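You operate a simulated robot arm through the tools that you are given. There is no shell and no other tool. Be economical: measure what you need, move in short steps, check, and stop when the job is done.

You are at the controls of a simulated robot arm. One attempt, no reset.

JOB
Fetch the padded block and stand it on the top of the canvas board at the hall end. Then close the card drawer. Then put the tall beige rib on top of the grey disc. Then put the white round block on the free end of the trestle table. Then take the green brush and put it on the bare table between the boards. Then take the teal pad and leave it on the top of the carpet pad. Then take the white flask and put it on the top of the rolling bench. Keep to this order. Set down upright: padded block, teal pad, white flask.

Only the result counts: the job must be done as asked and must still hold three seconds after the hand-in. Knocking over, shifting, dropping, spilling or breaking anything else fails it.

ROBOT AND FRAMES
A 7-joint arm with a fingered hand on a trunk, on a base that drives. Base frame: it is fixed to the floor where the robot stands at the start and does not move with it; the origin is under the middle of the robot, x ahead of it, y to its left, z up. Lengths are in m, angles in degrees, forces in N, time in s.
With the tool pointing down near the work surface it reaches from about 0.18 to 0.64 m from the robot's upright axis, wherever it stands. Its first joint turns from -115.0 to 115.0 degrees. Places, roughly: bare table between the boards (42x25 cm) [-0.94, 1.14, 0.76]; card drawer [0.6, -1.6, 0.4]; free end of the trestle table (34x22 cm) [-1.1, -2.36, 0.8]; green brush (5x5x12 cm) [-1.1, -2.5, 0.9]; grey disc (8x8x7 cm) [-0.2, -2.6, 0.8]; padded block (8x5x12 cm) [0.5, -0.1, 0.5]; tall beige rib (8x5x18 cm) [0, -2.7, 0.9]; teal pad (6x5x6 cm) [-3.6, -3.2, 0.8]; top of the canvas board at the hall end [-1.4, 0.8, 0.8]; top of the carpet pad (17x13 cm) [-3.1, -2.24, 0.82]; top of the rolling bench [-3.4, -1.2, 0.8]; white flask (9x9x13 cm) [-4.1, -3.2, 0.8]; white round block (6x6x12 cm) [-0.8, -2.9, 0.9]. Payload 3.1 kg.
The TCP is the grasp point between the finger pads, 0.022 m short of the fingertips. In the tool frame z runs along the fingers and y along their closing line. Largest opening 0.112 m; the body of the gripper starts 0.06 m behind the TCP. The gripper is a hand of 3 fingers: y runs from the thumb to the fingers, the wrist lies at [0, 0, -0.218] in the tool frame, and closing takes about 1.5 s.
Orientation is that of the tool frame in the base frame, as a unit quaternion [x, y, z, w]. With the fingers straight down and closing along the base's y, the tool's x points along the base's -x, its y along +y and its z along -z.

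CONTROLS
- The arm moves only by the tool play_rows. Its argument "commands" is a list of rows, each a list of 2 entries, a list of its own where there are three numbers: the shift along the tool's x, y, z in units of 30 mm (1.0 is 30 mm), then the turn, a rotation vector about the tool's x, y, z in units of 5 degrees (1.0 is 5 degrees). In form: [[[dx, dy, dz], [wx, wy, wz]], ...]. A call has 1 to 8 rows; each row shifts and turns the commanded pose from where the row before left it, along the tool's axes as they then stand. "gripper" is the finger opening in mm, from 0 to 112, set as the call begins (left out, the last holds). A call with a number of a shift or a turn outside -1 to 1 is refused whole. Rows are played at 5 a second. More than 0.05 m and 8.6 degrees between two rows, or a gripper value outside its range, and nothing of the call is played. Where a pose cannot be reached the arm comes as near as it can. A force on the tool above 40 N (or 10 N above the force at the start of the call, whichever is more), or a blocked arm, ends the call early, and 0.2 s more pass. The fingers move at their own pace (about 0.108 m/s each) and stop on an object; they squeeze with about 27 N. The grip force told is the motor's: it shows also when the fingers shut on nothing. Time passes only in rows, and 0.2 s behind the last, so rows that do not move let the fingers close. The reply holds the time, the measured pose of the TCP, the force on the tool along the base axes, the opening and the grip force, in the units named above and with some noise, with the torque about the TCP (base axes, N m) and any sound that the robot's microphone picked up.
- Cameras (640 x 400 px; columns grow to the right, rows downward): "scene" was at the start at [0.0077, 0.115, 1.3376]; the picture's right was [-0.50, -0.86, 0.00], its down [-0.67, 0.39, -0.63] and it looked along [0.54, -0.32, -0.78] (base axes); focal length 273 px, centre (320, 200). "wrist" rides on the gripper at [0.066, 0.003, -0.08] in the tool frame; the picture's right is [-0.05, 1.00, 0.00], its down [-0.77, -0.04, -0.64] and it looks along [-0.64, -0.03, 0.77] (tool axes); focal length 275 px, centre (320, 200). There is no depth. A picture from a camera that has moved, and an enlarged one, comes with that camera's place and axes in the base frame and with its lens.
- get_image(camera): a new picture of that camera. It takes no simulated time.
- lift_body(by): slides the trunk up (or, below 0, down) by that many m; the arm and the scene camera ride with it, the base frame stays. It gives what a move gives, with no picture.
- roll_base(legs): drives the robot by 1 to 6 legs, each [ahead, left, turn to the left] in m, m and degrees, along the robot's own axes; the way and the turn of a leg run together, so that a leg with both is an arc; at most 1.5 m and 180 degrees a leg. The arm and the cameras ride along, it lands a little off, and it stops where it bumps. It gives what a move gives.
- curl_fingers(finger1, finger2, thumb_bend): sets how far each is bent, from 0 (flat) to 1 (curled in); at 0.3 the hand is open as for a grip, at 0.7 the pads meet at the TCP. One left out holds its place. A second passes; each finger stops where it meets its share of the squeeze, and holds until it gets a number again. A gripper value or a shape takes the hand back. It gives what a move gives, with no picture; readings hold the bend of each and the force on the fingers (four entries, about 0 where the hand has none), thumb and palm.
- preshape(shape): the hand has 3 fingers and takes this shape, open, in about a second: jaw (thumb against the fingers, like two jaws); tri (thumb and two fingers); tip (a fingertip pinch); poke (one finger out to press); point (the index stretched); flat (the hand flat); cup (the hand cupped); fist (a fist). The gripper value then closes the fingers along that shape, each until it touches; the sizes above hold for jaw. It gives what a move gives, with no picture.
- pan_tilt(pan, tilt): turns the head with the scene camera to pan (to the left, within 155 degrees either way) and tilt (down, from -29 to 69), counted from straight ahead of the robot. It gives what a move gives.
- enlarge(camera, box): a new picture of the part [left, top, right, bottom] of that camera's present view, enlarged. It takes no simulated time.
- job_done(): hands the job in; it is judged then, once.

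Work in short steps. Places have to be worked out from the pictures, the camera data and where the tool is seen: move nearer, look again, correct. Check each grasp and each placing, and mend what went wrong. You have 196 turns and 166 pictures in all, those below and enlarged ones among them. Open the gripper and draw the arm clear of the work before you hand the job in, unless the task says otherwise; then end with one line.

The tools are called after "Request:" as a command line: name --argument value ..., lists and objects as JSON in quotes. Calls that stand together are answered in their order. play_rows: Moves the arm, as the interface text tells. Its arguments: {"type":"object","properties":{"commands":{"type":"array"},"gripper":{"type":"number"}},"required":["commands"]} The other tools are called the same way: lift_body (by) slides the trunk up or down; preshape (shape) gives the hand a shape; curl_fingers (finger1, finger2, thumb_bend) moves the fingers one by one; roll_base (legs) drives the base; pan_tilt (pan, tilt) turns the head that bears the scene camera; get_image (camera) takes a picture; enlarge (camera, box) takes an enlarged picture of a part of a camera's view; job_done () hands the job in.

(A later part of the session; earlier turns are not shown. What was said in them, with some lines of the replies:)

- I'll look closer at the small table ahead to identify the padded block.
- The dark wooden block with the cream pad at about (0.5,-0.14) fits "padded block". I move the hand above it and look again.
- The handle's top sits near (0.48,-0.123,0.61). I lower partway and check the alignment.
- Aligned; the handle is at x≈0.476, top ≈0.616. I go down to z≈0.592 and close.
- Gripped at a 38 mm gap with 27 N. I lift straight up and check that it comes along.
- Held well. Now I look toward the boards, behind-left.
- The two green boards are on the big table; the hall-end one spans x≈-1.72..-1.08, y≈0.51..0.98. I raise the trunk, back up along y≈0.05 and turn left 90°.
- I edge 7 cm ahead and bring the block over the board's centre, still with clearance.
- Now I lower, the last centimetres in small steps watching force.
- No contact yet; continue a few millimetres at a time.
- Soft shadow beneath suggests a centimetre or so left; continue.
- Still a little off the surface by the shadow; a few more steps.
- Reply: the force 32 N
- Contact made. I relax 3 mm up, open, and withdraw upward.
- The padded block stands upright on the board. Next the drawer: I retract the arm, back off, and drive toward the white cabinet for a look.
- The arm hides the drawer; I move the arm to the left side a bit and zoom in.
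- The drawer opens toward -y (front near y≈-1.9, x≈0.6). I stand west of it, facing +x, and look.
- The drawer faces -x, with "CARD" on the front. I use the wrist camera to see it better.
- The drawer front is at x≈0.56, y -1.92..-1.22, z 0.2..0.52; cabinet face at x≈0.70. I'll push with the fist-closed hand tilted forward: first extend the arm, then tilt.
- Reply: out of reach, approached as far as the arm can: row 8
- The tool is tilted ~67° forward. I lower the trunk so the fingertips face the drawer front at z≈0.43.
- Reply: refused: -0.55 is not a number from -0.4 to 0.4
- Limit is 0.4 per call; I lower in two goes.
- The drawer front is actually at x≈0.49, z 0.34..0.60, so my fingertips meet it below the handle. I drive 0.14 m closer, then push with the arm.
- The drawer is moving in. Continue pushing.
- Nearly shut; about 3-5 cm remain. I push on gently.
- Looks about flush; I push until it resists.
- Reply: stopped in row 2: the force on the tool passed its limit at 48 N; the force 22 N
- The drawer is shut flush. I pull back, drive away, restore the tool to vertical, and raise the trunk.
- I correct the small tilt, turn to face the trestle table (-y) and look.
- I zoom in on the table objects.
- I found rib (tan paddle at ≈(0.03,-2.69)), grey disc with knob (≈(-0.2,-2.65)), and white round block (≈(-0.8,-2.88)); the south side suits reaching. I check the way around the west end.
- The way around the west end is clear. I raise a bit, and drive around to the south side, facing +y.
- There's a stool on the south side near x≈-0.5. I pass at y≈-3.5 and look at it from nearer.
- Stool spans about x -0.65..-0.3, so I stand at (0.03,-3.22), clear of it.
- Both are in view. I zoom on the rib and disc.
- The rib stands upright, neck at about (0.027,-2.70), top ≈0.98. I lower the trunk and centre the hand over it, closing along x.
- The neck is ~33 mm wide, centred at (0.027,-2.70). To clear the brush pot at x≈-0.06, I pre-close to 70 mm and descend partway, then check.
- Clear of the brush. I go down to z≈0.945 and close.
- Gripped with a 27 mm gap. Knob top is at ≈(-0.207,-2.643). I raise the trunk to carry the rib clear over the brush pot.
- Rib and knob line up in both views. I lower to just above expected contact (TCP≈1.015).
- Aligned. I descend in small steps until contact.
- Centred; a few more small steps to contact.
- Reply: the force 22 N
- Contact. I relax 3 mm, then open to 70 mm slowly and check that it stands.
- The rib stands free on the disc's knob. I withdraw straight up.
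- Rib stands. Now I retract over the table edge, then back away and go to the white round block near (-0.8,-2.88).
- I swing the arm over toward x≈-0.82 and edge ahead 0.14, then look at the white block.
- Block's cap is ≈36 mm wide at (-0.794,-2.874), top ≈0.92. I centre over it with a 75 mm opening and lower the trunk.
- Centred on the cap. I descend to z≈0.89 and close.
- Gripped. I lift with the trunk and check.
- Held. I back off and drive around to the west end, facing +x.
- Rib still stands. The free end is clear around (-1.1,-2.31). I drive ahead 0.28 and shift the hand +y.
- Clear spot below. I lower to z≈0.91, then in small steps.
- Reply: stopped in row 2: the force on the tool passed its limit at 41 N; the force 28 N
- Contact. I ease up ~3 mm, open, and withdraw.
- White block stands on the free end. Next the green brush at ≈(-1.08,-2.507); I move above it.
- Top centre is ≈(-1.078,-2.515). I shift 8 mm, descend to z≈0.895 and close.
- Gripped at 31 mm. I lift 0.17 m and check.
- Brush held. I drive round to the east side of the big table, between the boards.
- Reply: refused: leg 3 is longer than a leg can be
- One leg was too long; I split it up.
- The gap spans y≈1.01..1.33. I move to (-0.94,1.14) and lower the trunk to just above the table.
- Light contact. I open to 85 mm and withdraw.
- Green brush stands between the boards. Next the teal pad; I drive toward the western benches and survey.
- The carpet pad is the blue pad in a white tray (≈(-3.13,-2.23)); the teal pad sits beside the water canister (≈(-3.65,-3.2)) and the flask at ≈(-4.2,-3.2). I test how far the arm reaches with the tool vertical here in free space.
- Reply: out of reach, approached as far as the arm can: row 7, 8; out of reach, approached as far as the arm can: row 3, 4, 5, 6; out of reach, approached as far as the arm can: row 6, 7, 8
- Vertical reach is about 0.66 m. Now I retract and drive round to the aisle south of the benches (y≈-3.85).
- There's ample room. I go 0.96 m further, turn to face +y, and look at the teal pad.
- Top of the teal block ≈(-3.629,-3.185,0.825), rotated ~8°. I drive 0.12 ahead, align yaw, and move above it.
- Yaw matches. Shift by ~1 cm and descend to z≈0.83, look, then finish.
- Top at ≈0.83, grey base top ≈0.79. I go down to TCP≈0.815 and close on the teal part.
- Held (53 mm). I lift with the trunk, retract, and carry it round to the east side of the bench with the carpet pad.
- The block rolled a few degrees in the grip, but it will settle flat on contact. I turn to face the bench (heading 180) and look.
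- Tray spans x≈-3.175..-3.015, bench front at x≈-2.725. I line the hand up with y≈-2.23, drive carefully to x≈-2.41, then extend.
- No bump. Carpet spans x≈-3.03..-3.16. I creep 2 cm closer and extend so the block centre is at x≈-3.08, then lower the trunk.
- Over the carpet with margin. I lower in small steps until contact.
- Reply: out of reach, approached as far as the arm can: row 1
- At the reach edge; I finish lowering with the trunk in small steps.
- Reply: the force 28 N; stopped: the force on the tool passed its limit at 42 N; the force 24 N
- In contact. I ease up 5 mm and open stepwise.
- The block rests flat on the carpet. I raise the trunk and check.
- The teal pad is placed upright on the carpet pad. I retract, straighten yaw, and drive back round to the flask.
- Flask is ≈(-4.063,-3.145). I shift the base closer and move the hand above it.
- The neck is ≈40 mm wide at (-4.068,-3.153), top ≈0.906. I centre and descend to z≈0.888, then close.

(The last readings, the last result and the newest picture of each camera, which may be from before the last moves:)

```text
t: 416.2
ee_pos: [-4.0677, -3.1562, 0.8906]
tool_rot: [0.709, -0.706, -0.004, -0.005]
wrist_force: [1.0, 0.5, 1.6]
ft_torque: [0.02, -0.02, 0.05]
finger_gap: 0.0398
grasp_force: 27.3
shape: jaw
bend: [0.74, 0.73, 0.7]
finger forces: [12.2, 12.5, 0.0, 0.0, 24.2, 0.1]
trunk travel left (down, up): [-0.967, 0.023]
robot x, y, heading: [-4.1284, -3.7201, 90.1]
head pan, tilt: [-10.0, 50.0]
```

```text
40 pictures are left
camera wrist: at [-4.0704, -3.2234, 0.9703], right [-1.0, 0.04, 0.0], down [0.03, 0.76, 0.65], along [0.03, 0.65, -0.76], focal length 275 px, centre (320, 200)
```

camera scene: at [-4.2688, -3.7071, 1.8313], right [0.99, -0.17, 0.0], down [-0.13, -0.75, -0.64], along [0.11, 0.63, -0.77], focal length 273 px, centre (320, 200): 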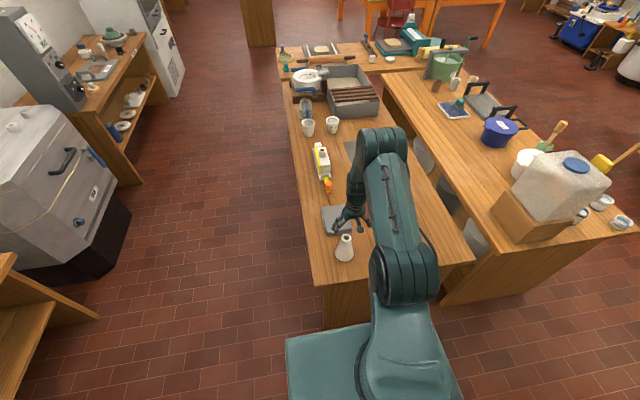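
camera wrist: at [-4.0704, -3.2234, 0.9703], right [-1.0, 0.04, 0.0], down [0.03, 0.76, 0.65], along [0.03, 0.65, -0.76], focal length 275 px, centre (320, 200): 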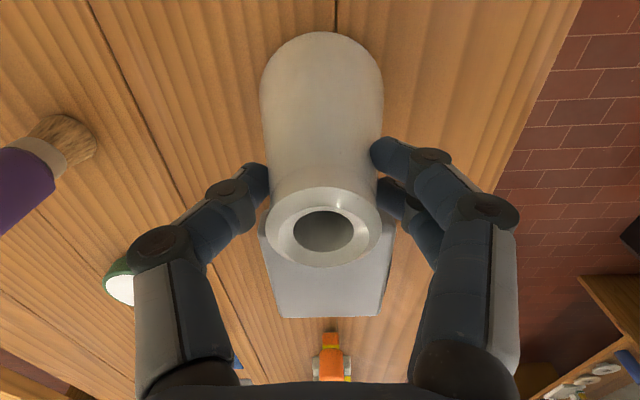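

Gripped at 40 mm. I lift with the arm and check for slip.

Request:
play_rows --commands '[[[0, 0, -0.3], [0, 0, 0]], [[0, 0, -0.6], [0, 0, 0]], [[0, 0, -0.8], [0, 0, 0]], [[0, 0, -0.8], [0, 0, 0]], [[0, 0, -0.8], [0, 0, 0]], [[0, 0, -0.8], [0, 0, 0]], [[0, 0, -0.8], [0, 0, 0]], [[0, 0, -0.8], [0, 0, 0]]]'

Request:
get_image --camera "wrist"

```text
t: 418.0
ee_pos: [-4.0681, -3.1589, 1.0627]
tool_rot: [0.708, -0.706, -0.005, -0.005]
wrist_force: [1.1, -0.7, -3.0]
ft_torque: [-0.02, -0.01, -0.02]
finger_gap: 0.0397
grasp_force: 27.1
shape: jaw
bend: [0.74, 0.73, 0.7]
finger forces: [11.9, 12.5, 0.0, 0.0, 23.5, 0.0]
trunk travel left (down, up): [-0.967, 0.023]
robot x, y, heading: [-4.1309, -3.7226, 90.2]
head pan, tilt: [-10.0, 50.0]
```

```text
39 pictures are left
camera wrist: at [-4.0709, -3.226, 1.1422], right [-1.0, 0.04, 0.0], down [0.03, 0.76, 0.65], along [0.03, 0.65, -0.76], focal length 275 px, centre (320, 200)
```

wrist: 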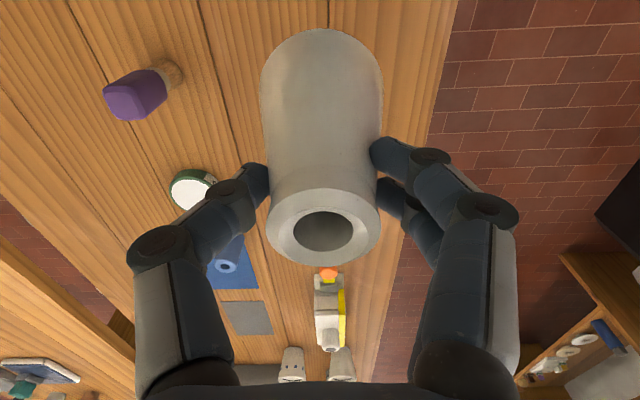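

Held firmly. I retract, drive up the west aisle and stop north-west of the rolling bench to look.

Request:
play_rows --commands '[[[1, 0, 0], [0, 0, 0]], [[1, 0, 0], [0, 0, 0]], [[1, 0, 0], [0, 0, 0]], [[1, 0, 0], [0, 0, 0]], [[1, 0, 0], [0, 0, 0]]]'

Request:
roll_base --legs '[[0, 0.72, 0], [1.5, 0, 0], [1.45, 0, 0]]'

Request:
pan_tilt --pan -80 --tilt 30

Request:
get_image --camera "scene"

Request:
get_image --camera "wrist"

```text
t: 419.2
ee_pos: [-4.0674, -3.3094, 1.0604]
tool_rot: [0.708, -0.706, -0.006, -0.005]
wrist_force: [1.3, 0.9, -3.8]
ft_torque: [0.02, -0.01, 0.03]
finger_gap: 0.0393
grasp_force: 27.1
shape: jaw
bend: [0.74, 0.73, 0.7]
finger forces: [12.0, 13.3, 0.0, 0.1, 23.6, 0.1]
trunk travel left (down, up): [-0.967, 0.023]
robot x, y, heading: [-4.1331, -3.7265, 90.1]
head pan, tilt: [-10.0, 50.0]
```

```text
t: 437.0
ee_pos: [-4.7886, -0.3601, 1.0593]
tool_rot: [-0.703, 0.711, 0.005, 0.005]
wrist_force: [0.2, 0.7, -4.3]
ft_torque: [-0.05, -0.01, 0.0]
finger_gap: 0.0395
grasp_force: 27.4
shape: jaw
bend: [0.74, 0.73, 0.7]
finger forces: [12.3, 12.9, 0.1, 0.0, 23.4, 0.0]
trunk travel left (down, up): [-0.967, 0.023]
robot x, y, heading: [-4.8569, -0.7745, 89.4]
head pan, tilt: [-10.0, 50.0]
```

```text
t: 438.4
ee_pos: [-4.7888, -0.3598, 1.0603]
tool_rot: [-0.703, 0.711, 0.004, 0.004]
wrist_force: [-0.1, 0.4, -3.2]
ft_torque: [-0.03, 0.02, 0.0]
finger_gap: 0.0394
grasp_force: 26.7
shape: jaw
bend: [0.74, 0.73, 0.7]
finger forces: [12.2, 12.9, 0.0, 0.0, 23.4, 0.0]
trunk travel left (down, up): [-0.967, 0.023]
robot x, y, heading: [-4.8593, -0.7784, 89.2]
head pan, tilt: [-80.0, 30.0]
```

```text
38 pictures are left
camera scene: at [-4.9192, -0.8157, 1.8608], right [0.16, -0.99, 0.0], down [-0.49, -0.08, -0.87], along [0.85, 0.14, -0.5], focal length 273 px, centre (320, 200)
```

scene: 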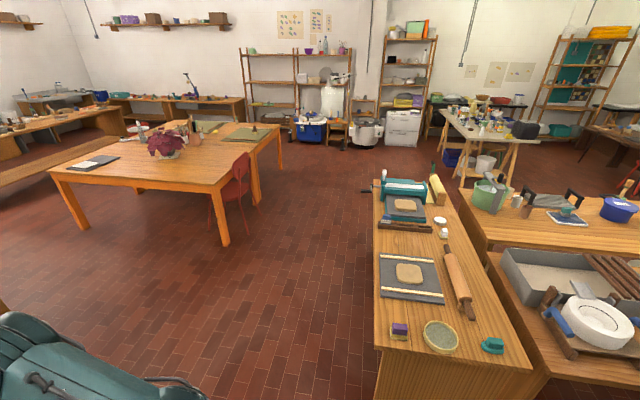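

```text
37 pictures are left
camera wrist: at [-4.7915, -0.427, 1.1395], right [-1.0, 0.06, 0.0], down [0.04, 0.76, 0.65], along [0.04, 0.65, -0.76], focal length 275 px, centre (320, 200)
```

wrist: 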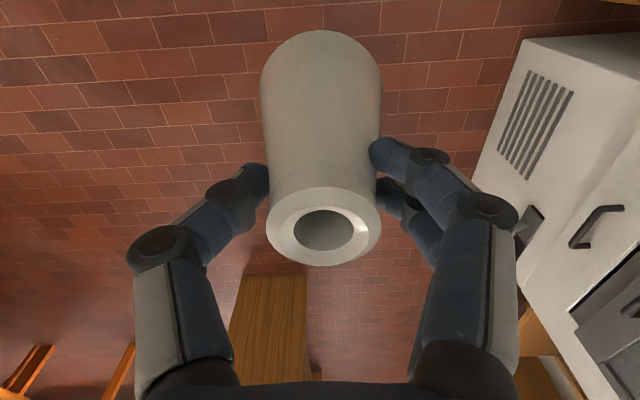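

Request:
enlarge --camera "scene" --box '[350, 170, 500, 310]'

```text
2.86 times, centred on (425, 240) of scene
camera zoom: at [-4.9192, -0.8157, 1.8608], right [0.16, -0.99, 0.0], down [-0.49, -0.08, -0.87], along [0.85, 0.14, -0.5], focal length 780 px, centre (20, 86)
```

zoom: 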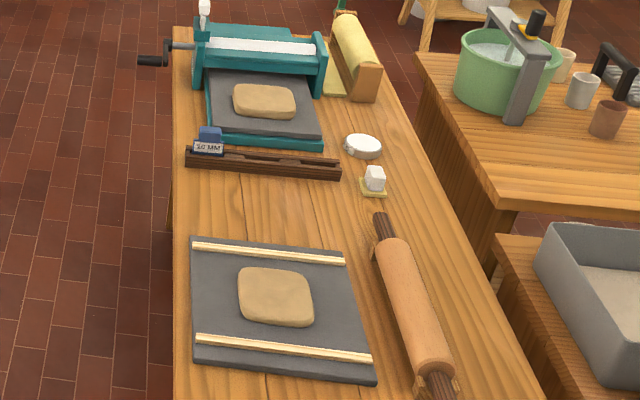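

Free strip on the bench: x≈-3.64..-3.41, y≈-0.95..-1.3. I drive to the north side and face it.

Request:
roll_base --legs '[[0.26, 0, 0.7], [0, -1.4, 0], [0, 0, 180]]'

Request:
pan_tilt --pan -10 --tilt 52

Request:
get_image --camera "scene"

Request:
get_image --camera "wrist"

```text
t: 454.2
ee_pos: [-3.5149, -0.922, 1.0592]
tool_rot: [0.707, 0.708, -0.005, 0.005]
wrist_force: [0.1, 0.4, -2.4]
ft_torque: [-0.01, 0.0, 0.0]
finger_gap: 0.0392
grasp_force: 27.0
shape: jaw
bend: [0.74, 0.73, 0.7]
finger forces: [11.7, 12.9, 0.0, 0.0, 23.2, 0.0]
trunk travel left (down, up): [-0.967, 0.023]
robot x, y, heading: [-3.4489, -0.5077, -89.8]
head pan, tilt: [-80.0, 30.0]
```

```text
t: 455.6
ee_pos: [-3.5167, -0.921, 1.0603]
tool_rot: [0.706, 0.708, -0.005, 0.005]
wrist_force: [-0.2, -0.7, -3.1]
ft_torque: [0.03, -0.01, -0.03]
finger_gap: 0.039
grasp_force: 27.1
shape: jaw
bend: [0.74, 0.73, 0.7]
finger forces: [11.7, 13.0, 0.0, 0.0, 23.2, 0.0]
trunk travel left (down, up): [-0.967, 0.023]
robot x, y, heading: [-3.4542, -0.5065, -89.9]
head pan, tilt: [-10.0, 52.0]
```

```text
35 pictures are left
camera scene: at [-3.3109, -0.5215, 1.8286], right [-0.98, 0.17, 0.0], down [0.14, 0.78, -0.62], along [-0.11, -0.61, -0.79], focal length 273 px, centre (320, 200)
```

scene: 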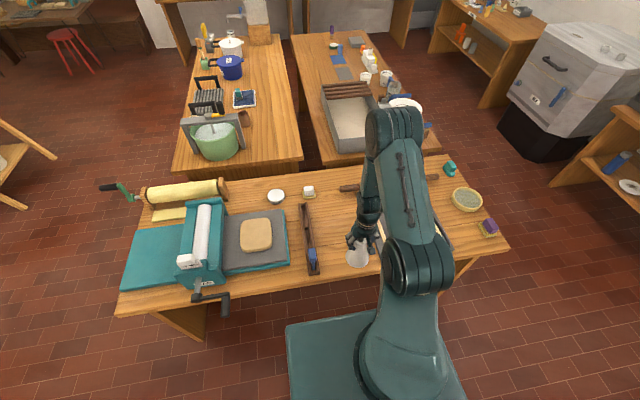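

```text
34 pictures are left
camera wrist: at [-3.513, -0.855, 1.1395], right [1.0, -0.04, 0.0], down [-0.03, -0.76, 0.65], along [-0.03, -0.65, -0.76], focal length 275 px, centre (320, 200)
```

wrist: 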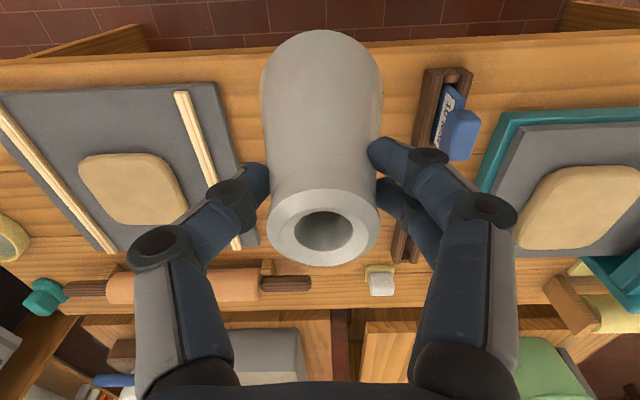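

Gap centre x≈-3.518 matches the flask. I extend to y≈-1.09 and lower the trunk.

Request:
play_rows --commands '[[[-0.94, 0, 0], [0, 0, 0]], [[-0.94, 0, 0], [0, 0, 0]], [[-0.94, 0, 0], [0, 0, 0]], [[-0.94, 0, 0], [0, 0, 0]], [[-0.94, 0, 0], [0, 0, 0]], [[-0.94, 0, 0], [0, 0, 0]], [[0, 0, 0], [0, 0, 0]]]'

Request:
lift_body --by -0.13

Request:
get_image --camera "wrist"

Request:
enlarge --camera "scene" --box '[280, 170, 440, 300]'

```text
t: 457.2
ee_pos: [-3.5173, -1.0904, 1.0627]
tool_rot: [0.707, 0.708, -0.005, 0.006]
wrist_force: [-0.5, 0.1, -2.8]
ft_torque: [0.0, 0.01, 0.05]
finger_gap: 0.0389
grasp_force: 26.9
shape: jaw
bend: [0.74, 0.73, 0.7]
finger forces: [12.4, 13.0, 0.1, 0.0, 23.3, 0.1]
trunk travel left (down, up): [-0.967, 0.023]
robot x, y, heading: [-3.4537, -0.5094, -89.7]
head pan, tilt: [-10.0, 52.0]
```

```text
t: 458.8
ee_pos: [-3.5174, -1.0906, 0.9334]
tool_rot: [0.707, 0.708, -0.005, 0.005]
wrist_force: [0.7, -0.1, -2.4]
ft_torque: [0.02, -0.02, 0.0]
finger_gap: 0.0391
grasp_force: 26.7
shape: jaw
bend: [0.74, 0.73, 0.7]
finger forces: [12.3, 13.0, 0.1, 0.0, 23.3, 0.0]
trunk travel left (down, up): [-0.837, 0.153]
robot x, y, heading: [-3.451, -0.5069, -89.8]
head pan, tilt: [-10.0, 52.0]
```

```text
33 pictures are left
camera wrist: at [-3.5136, -1.0237, 1.0122], right [1.0, -0.04, 0.0], down [-0.03, -0.76, 0.65], along [-0.03, -0.65, -0.76], focal length 275 px, centre (320, 200)
```

wrist: 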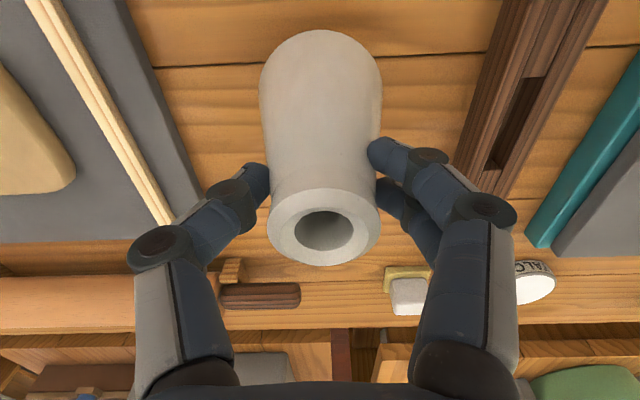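

```text
3.08 times, centred on (360, 235) of scene
camera zoom: at [-3.3108, -0.5215, 1.6987], right [-0.98, 0.17, 0.0], down [0.14, 0.78, -0.62], along [-0.11, -0.61, -0.79], focal length 840 px, centre (197, 92)
```

zoom: 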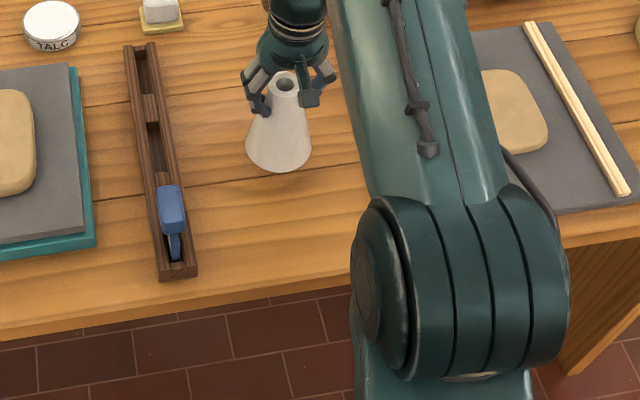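

Clear of everything. I lower in steps to contact.

Request:
play_rows --commands '[[[0, 0, 0.3], [0, 0, 0]], [[0, 0, 0.3], [0, 0, 0]], [[0, 0, 0.2], [0, 0, 0]], [[0, 0, 0], [0, 0, 0]]]'

Request:
play_rows --commands '[[[0, 0, 0.15], [0, 0, 0]], [[0, 0, 0], [0, 0, 0]]]'

Request:
play_rows --commands '[[[0, 0, 0.12], [0, 0, 0]], [[0, 0, 0], [0, 0, 0]]]'

Request:
play_rows --commands '[[[0, 0, 0.12], [0, 0, 0]], [[0, 0, 0], [0, 0, 0]]]'

Request:
play_rows --commands '[[[0, 0, 0.12], [0, 0, 0]], [[0, 0, 0], [0, 0, 0]]]'

```text
t: 459.8
ee_pos: [-3.5161, -1.0909, 0.9079]
tool_rot: [0.706, 0.708, -0.005, 0.005]
wrist_force: [-0.2, -0.4, -3.5]
ft_torque: [0.01, -0.04, 0.02]
finger_gap: 0.0389
grasp_force: 27.3
shape: jaw
bend: [0.74, 0.73, 0.7]
finger forces: [12.2, 13.0, 0.1, 0.0, 23.2, 0.1]
trunk travel left (down, up): [-0.837, 0.153]
robot x, y, heading: [-3.4533, -0.5076, -89.9]
head pan, tilt: [-10.0, 52.0]
```

```text
t: 460.4
ee_pos: [-3.5157, -1.0912, 0.9039]
tool_rot: [0.707, 0.708, -0.004, 0.006]
wrist_force: [0.1, -0.3, -3.1]
ft_torque: [0.03, -0.05, 0.0]
finger_gap: 0.0389
grasp_force: 27.3
shape: jaw
bend: [0.74, 0.73, 0.7]
finger forces: [12.2, 13.0, 0.0, 0.1, 23.2, 0.1]
trunk travel left (down, up): [-0.837, 0.153]
robot x, y, heading: [-3.4548, -0.5097, -89.8]
head pan, tilt: [-10.0, 52.0]
```

```text
t: 460.9
ee_pos: [-3.5174, -1.0913, 0.9008]
tool_rot: [0.706, 0.708, -0.005, 0.005]
wrist_force: [0.0, -0.5, -2.2]
ft_torque: [0.0, 0.01, 0.07]
finger_gap: 0.0392
grasp_force: 27.3
shape: jaw
bend: [0.74, 0.73, 0.7]
finger forces: [12.4, 13.0, 0.1, 0.0, 23.2, 0.1]
trunk travel left (down, up): [-0.837, 0.153]
robot x, y, heading: [-3.4511, -0.5034, -89.9]
head pan, tilt: [-10.0, 52.0]
```

```text
t: 461.6
ee_pos: [-3.5162, -1.0906, 0.8968]
tool_rot: [0.707, 0.708, -0.005, 0.005]
wrist_force: [0.7, -0.2, -3.5]
ft_torque: [0.03, 0.02, -0.01]
finger_gap: 0.0389
grasp_force: 27.2
shape: jaw
bend: [0.74, 0.73, 0.7]
finger forces: [12.3, 13.0, 0.0, 0.0, 23.3, 0.0]
trunk travel left (down, up): [-0.837, 0.153]
robot x, y, heading: [-3.4489, -0.5076, -89.9]
head pan, tilt: [-10.0, 52.0]
```

```text
t: 462.1
ee_pos: [-3.5167, -1.0912, 0.893]
tool_rot: [0.707, 0.707, -0.005, 0.005]
wrist_force: [-0.5, 1.1, -3.0]
ft_torque: [0.04, -0.02, 0.0]
finger_gap: 0.0392
grasp_force: 26.8
shape: jaw
bend: [0.74, 0.73, 0.7]
finger forces: [12.4, 12.9, 0.0, 0.1, 23.2, 0.0]
trunk travel left (down, up): [-0.837, 0.153]
robot x, y, heading: [-3.4557, -0.5068, -89.8]
head pan, tilt: [-10.0, 52.0]
```

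Request:
play_rows --commands '[[[0, 0, 0.1], [0, 0, 0]], [[0, 0, 0], [0, 0, 0]]]'

Request:
play_rows --commands '[[[0, 0, 0.1], [0, 0, 0]], [[0, 0, 0], [0, 0, 0]]]'

Request:
play_rows --commands '[[[0, 0, 0.1], [0, 0, 0]], [[0, 0, 0], [0, 0, 0]]]'

Request:
enlarge --camera "scene" --box '[320, 180, 380, 230]'

```text
t: 462.8
ee_pos: [-3.5164, -1.0905, 0.8926]
tool_rot: [0.706, 0.708, -0.006, 0.006]
wrist_force: [-1.3, 0.8, 6.1]
ft_torque: [0.01, -0.03, -0.01]
finger_gap: 0.0389
grasp_force: 26.9
shape: jaw
bend: [0.74, 0.74, 0.7]
finger forces: [13.8, 14.0, 0.1, 0.0, 26.2, 0.0]
trunk travel left (down, up): [-0.837, 0.153]
robot x, y, heading: [-3.4525, -0.508, -90.0]
head pan, tilt: [-10.0, 52.0]
```

```text
t: 463.4
ee_pos: [-3.5161, -1.0909, 0.8903]
tool_rot: [0.706, 0.708, -0.007, 0.007]
wrist_force: [-1.3, -2.1, 26.4]
ft_torque: [-0.06, -0.1, -0.01]
finger_gap: 0.0397
grasp_force: 26.9
shape: jaw
bend: [0.74, 0.74, 0.7]
finger forces: [16.2, 17.3, 0.0, 0.1, 31.3, 0.0]
trunk travel left (down, up): [-0.837, 0.153]
robot x, y, heading: [-3.4544, -0.5103, -89.8]
head pan, tilt: [-10.0, 52.0]
```

```text
t: 463.9
ee_pos: [-3.5176, -1.0907, 0.8888]
tool_rot: [0.706, 0.708, -0.01, 0.009]
wrist_force: [0.7, 5.9, 26.9]
ft_torque: [0.06, -0.13, 0.02]
finger_gap: 0.0416
grasp_force: 26.9
shape: jaw
bend: [0.75, 0.75, 0.71]
finger forces: [18.1, 16.6, 0.0, 0.0, 30.2, 0.0]
trunk travel left (down, up): [-0.837, 0.153]
robot x, y, heading: [-3.4542, -0.5088, -90.0]
head pan, tilt: [-10.0, 52.0]
stopped in row 2: the force on the tool passed its limit at 41 N (the readings are from after the stop); the commanded pose is now the measured one
```

```text
8.00 times, centred on (350, 205) of scene
camera zoom: at [-3.3098, -0.514, 1.6986], right [-0.98, 0.17, 0.0], down [0.14, 0.77, -0.62], along [-0.11, -0.61, -0.79], focal length 2185 px, centre (80, 160)
```

zoom: 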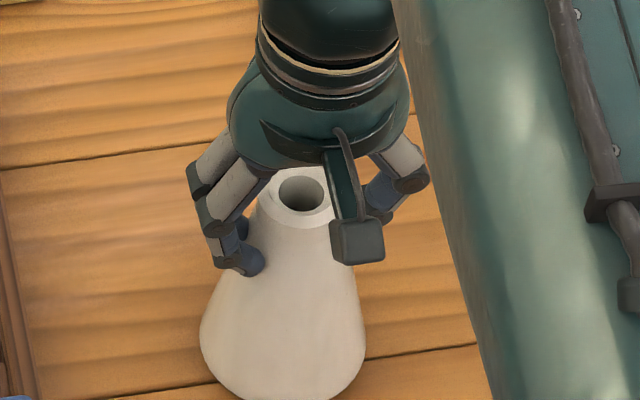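

On the bench. I ease up 3 mm, open, and withdraw straight up.

Request:
play_rows --commands '[[[0, 0, -0.1], [0, 0, 0]], [[0, 0, 0], [0, 0, 0]]]'

Request:
play_rows --commands '[[[0, 0, 0], [0, 0, 0]], [[0, 0, 0], [0, 0, 0]], [[0, 0, 0], [0, 0, 0]], [[0, 0, 0], [0, 0, 0]]]' --gripper 85

Request:
play_rows --commands '[[[0, 0, -0.5], [0, 0, 0]], [[0, 0, -0.8], [0, 0, 0]], [[0, 0, -1], [0, 0, 0]], [[0, 0, -1], [0, 0, 0]], [[0, 0, -1], [0, 0, 0]], [[0, 0, -1], [0, 0, 0]], [[0, 0, -1], [0, 0, 0]]]'

Request:
get_image --camera "wrist"

Request:
get_image --camera "scene"

```text
t: 464.5
ee_pos: [-3.5154, -1.0905, 0.8905]
tool_rot: [0.707, 0.707, -0.006, 0.008]
wrist_force: [0.9, 4.8, 13.6]
ft_torque: [0.07, -0.02, -0.01]
finger_gap: 0.0414
grasp_force: 26.9
shape: jaw
bend: [0.75, 0.75, 0.71]
finger forces: [15.8, 15.6, 0.1, 0.0, 27.4, 0.0]
trunk travel left (down, up): [-0.837, 0.153]
robot x, y, heading: [-3.4477, -0.5058, -89.8]
head pan, tilt: [-10.0, 52.0]
```

```text
t: 465.5
ee_pos: [-3.5164, -1.0934, 0.8878]
tool_rot: [0.707, 0.708, -0.006, 0.007]
wrist_force: [0.1, -0.6, -0.7]
ft_torque: [0.03, 0.03, 0.01]
finger_gap: 0.0847
grasp_force: 0.1
shape: jaw
bend: [0.63, 0.63, 0.59]
finger forces: [0.0, 0.1, 0.1, 0.1, 0.0, 0.1]
trunk travel left (down, up): [-0.837, 0.153]
robot x, y, heading: [-3.4545, -0.5043, -90.0]
head pan, tilt: [-10.0, 52.0]
```

```text
t: 467.1
ee_pos: [-3.5152, -1.0889, 1.0779]
tool_rot: [0.706, 0.708, -0.007, 0.007]
wrist_force: [0.3, 1.7, -1.0]
ft_torque: [0.0, 0.02, -0.01]
finger_gap: 0.085
grasp_force: 0.1
shape: jaw
bend: [0.63, 0.63, 0.59]
finger forces: [0.0, 0.1, 0.0, 0.0, 0.0, 0.1]
trunk travel left (down, up): [-0.837, 0.153]
robot x, y, heading: [-3.4546, -0.505, -89.8]
head pan, tilt: [-10.0, 52.0]
```

```text
30 pictures are left
camera wrist: at [-3.5134, -1.021, 1.1577], right [1.0, -0.04, 0.0], down [-0.03, -0.76, 0.65], along [-0.03, -0.65, -0.76], focal length 275 px, centre (320, 200)
```

wrist: 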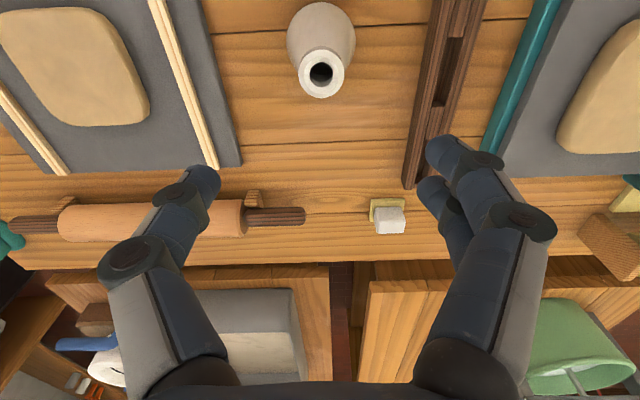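

```text
29 pictures are left
camera scene: at [-3.3106, -0.5203, 1.6986], right [-0.98, 0.17, 0.0], down [0.14, 0.78, -0.62], along [-0.11, -0.61, -0.79], focal length 273 px, centre (320, 200)
```

scene: 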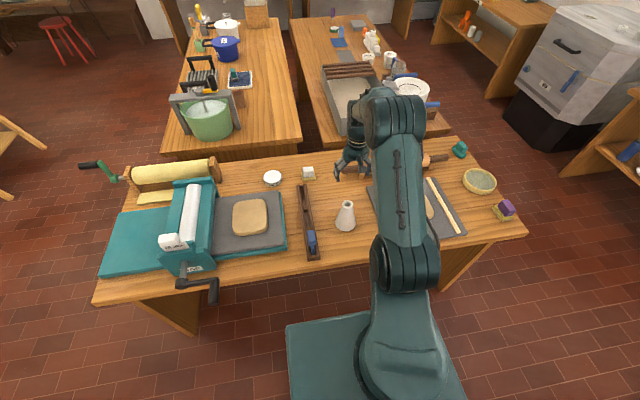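

The flask stands upright. I retract and back the robot off, then take a last look at the earlier placements.

Request:
play_rows --commands '[[[1, 0, 0], [0, 0, 0]], [[1, 0, 0], [0, 0, 0]], [[1, 0, 0], [0, 0, 0]], [[1, 0, 0], [0, 0, 0]], [[1, 0, 0], [0, 0, 0]], [[1, 0, 0], [0, 0, 0]]]' --gripper 112

Request:
roll_base --legs '[[-0.25, 0, 0]]'

Request:
pan_tilt --pan 60 --tilt 20

Request:
enlarge --camera "scene" --box '[220, 80, 520, 280]'

Request:
pan_tilt --pan 115 --tilt 20

Request:
get_image --camera "scene"

```text
t: 468.5
ee_pos: [-3.518, -0.9078, 1.075]
tool_rot: [0.706, 0.708, -0.008, 0.008]
wrist_force: [-0.6, -0.2, -0.2]
ft_torque: [-0.01, -0.03, 0.01]
finger_gap: 0.1117
grasp_force: 0.0
shape: jaw
bend: [0.3, 0.3, 0.3]
finger forces: [0.0, 0.0, 0.1, 0.1, 0.0, 0.1]
trunk travel left (down, up): [-0.837, 0.153]
robot x, y, heading: [-3.4534, -0.5043, -90.0]
head pan, tilt: [-10.0, 52.0]
```

```text
t: 470.3
ee_pos: [-3.5169, -0.6603, 1.0739]
tool_rot: [0.706, 0.709, -0.007, 0.008]
wrist_force: [0.8, 0.2, 0.0]
ft_torque: [0.0, 0.03, 0.03]
finger_gap: 0.1121
grasp_force: 0.1
shape: jaw
bend: [0.3, 0.3, 0.3]
finger forces: [0.1, 0.0, 0.0, 0.0, 0.1, 0.0]
trunk travel left (down, up): [-0.837, 0.153]
robot x, y, heading: [-3.4523, -0.2548, -89.6]
head pan, tilt: [-10.0, 52.0]
```

```text
t: 471.7
ee_pos: [-3.5181, -0.6608, 1.0732]
tool_rot: [0.705, 0.709, -0.007, 0.008]
wrist_force: [0.1, 0.2, 0.4]
ft_torque: [-0.03, 0.0, -0.01]
finger_gap: 0.1119
grasp_force: 0.0
shape: jaw
bend: [0.3, 0.3, 0.3]
finger forces: [0.0, 0.0, 0.0, 0.0, 0.1, 0.1]
trunk travel left (down, up): [-0.837, 0.153]
robot x, y, heading: [-3.4543, -0.2601, -89.8]
head pan, tilt: [60.0, 20.0]
```

```text
2.00 times, centred on (370, 180) of scene
camera zoom: at [-3.2177, -0.2438, 1.7468], right [-0.5, -0.87, 0.0], down [-0.3, 0.17, -0.94], along [0.82, -0.47, -0.34], focal length 546 px, centre (220, 240)
```

zoom: 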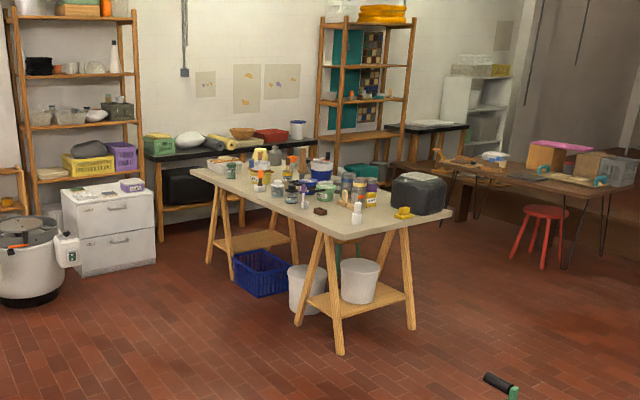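

```text
t: 473.0
ee_pos: [-3.5165, -0.6595, 1.074]
tool_rot: [0.705, 0.709, -0.008, 0.007]
wrist_force: [0.1, 0.7, -0.1]
ft_torque: [-0.05, -0.01, 0.02]
finger_gap: 0.1119
grasp_force: 0.1
shape: jaw
bend: [0.3, 0.3, 0.3]
finger forces: [0.1, 0.0, 0.1, 0.1, 0.0, 0.0]
trunk travel left (down, up): [-0.837, 0.153]
robot x, y, heading: [-3.4517, -0.2619, -89.8]
head pan, tilt: [115.0, 20.0]
```

```text
27 pictures are left
camera scene: at [-3.2142, -0.1577, 1.7469], right [0.43, -0.91, 0.0], down [-0.31, -0.15, -0.94], along [0.85, 0.4, -0.34], focal length 273 px, centre (320, 200)
```

scene: 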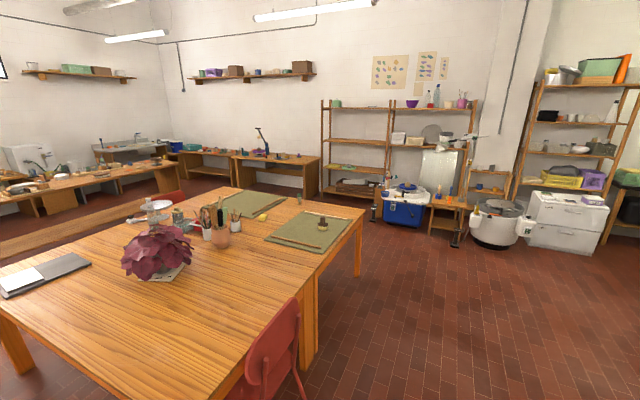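

The padded block, brush, drawer look right; one closer look at the rib on the trestle table.

Request:
pan_tilt --pan 60 --tilt 20

Request:
enlarge --camera "scene" --box '[310, 140, 440, 210]'

```text
t: 474.2
ee_pos: [-3.5162, -0.6603, 1.0739]
tool_rot: [0.705, 0.709, -0.008, 0.008]
wrist_force: [-0.6, 0.3, -0.3]
ft_torque: [0.0, 0.01, 0.02]
finger_gap: 0.1121
grasp_force: 0.0
shape: jaw
bend: [0.3, 0.3, 0.3]
finger forces: [0.0, 0.0, 0.1, 0.0, 0.0, 0.0]
trunk travel left (down, up): [-0.837, 0.153]
robot x, y, heading: [-3.4538, -0.2578, -89.5]
head pan, tilt: [60.0, 20.0]
```

```text
4.92 times, centred on (375, 175) of scene
camera zoom: at [-3.2176, -0.2434, 1.7469], right [-0.5, -0.87, 0.0], down [-0.3, 0.17, -0.94], along [0.82, -0.47, -0.34], focal length 1345 px, centre (49, 323)
```

zoom: 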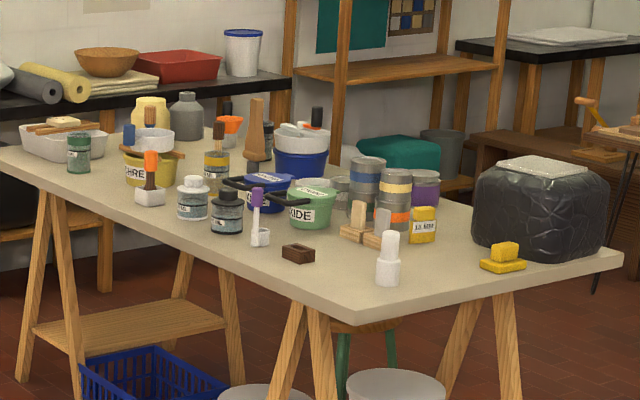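

The rib stands upright on the disc and the white block is in place, so everything is done and the arm is clear. I hand in.

Request:
job_done

```text
The job is handed in.
```

All seven tasks were done in order and the job is handed in. The last pictures show each item where it was asked for, the padded block, teal pad and white flask upright, and the gripper open and clear of the work.
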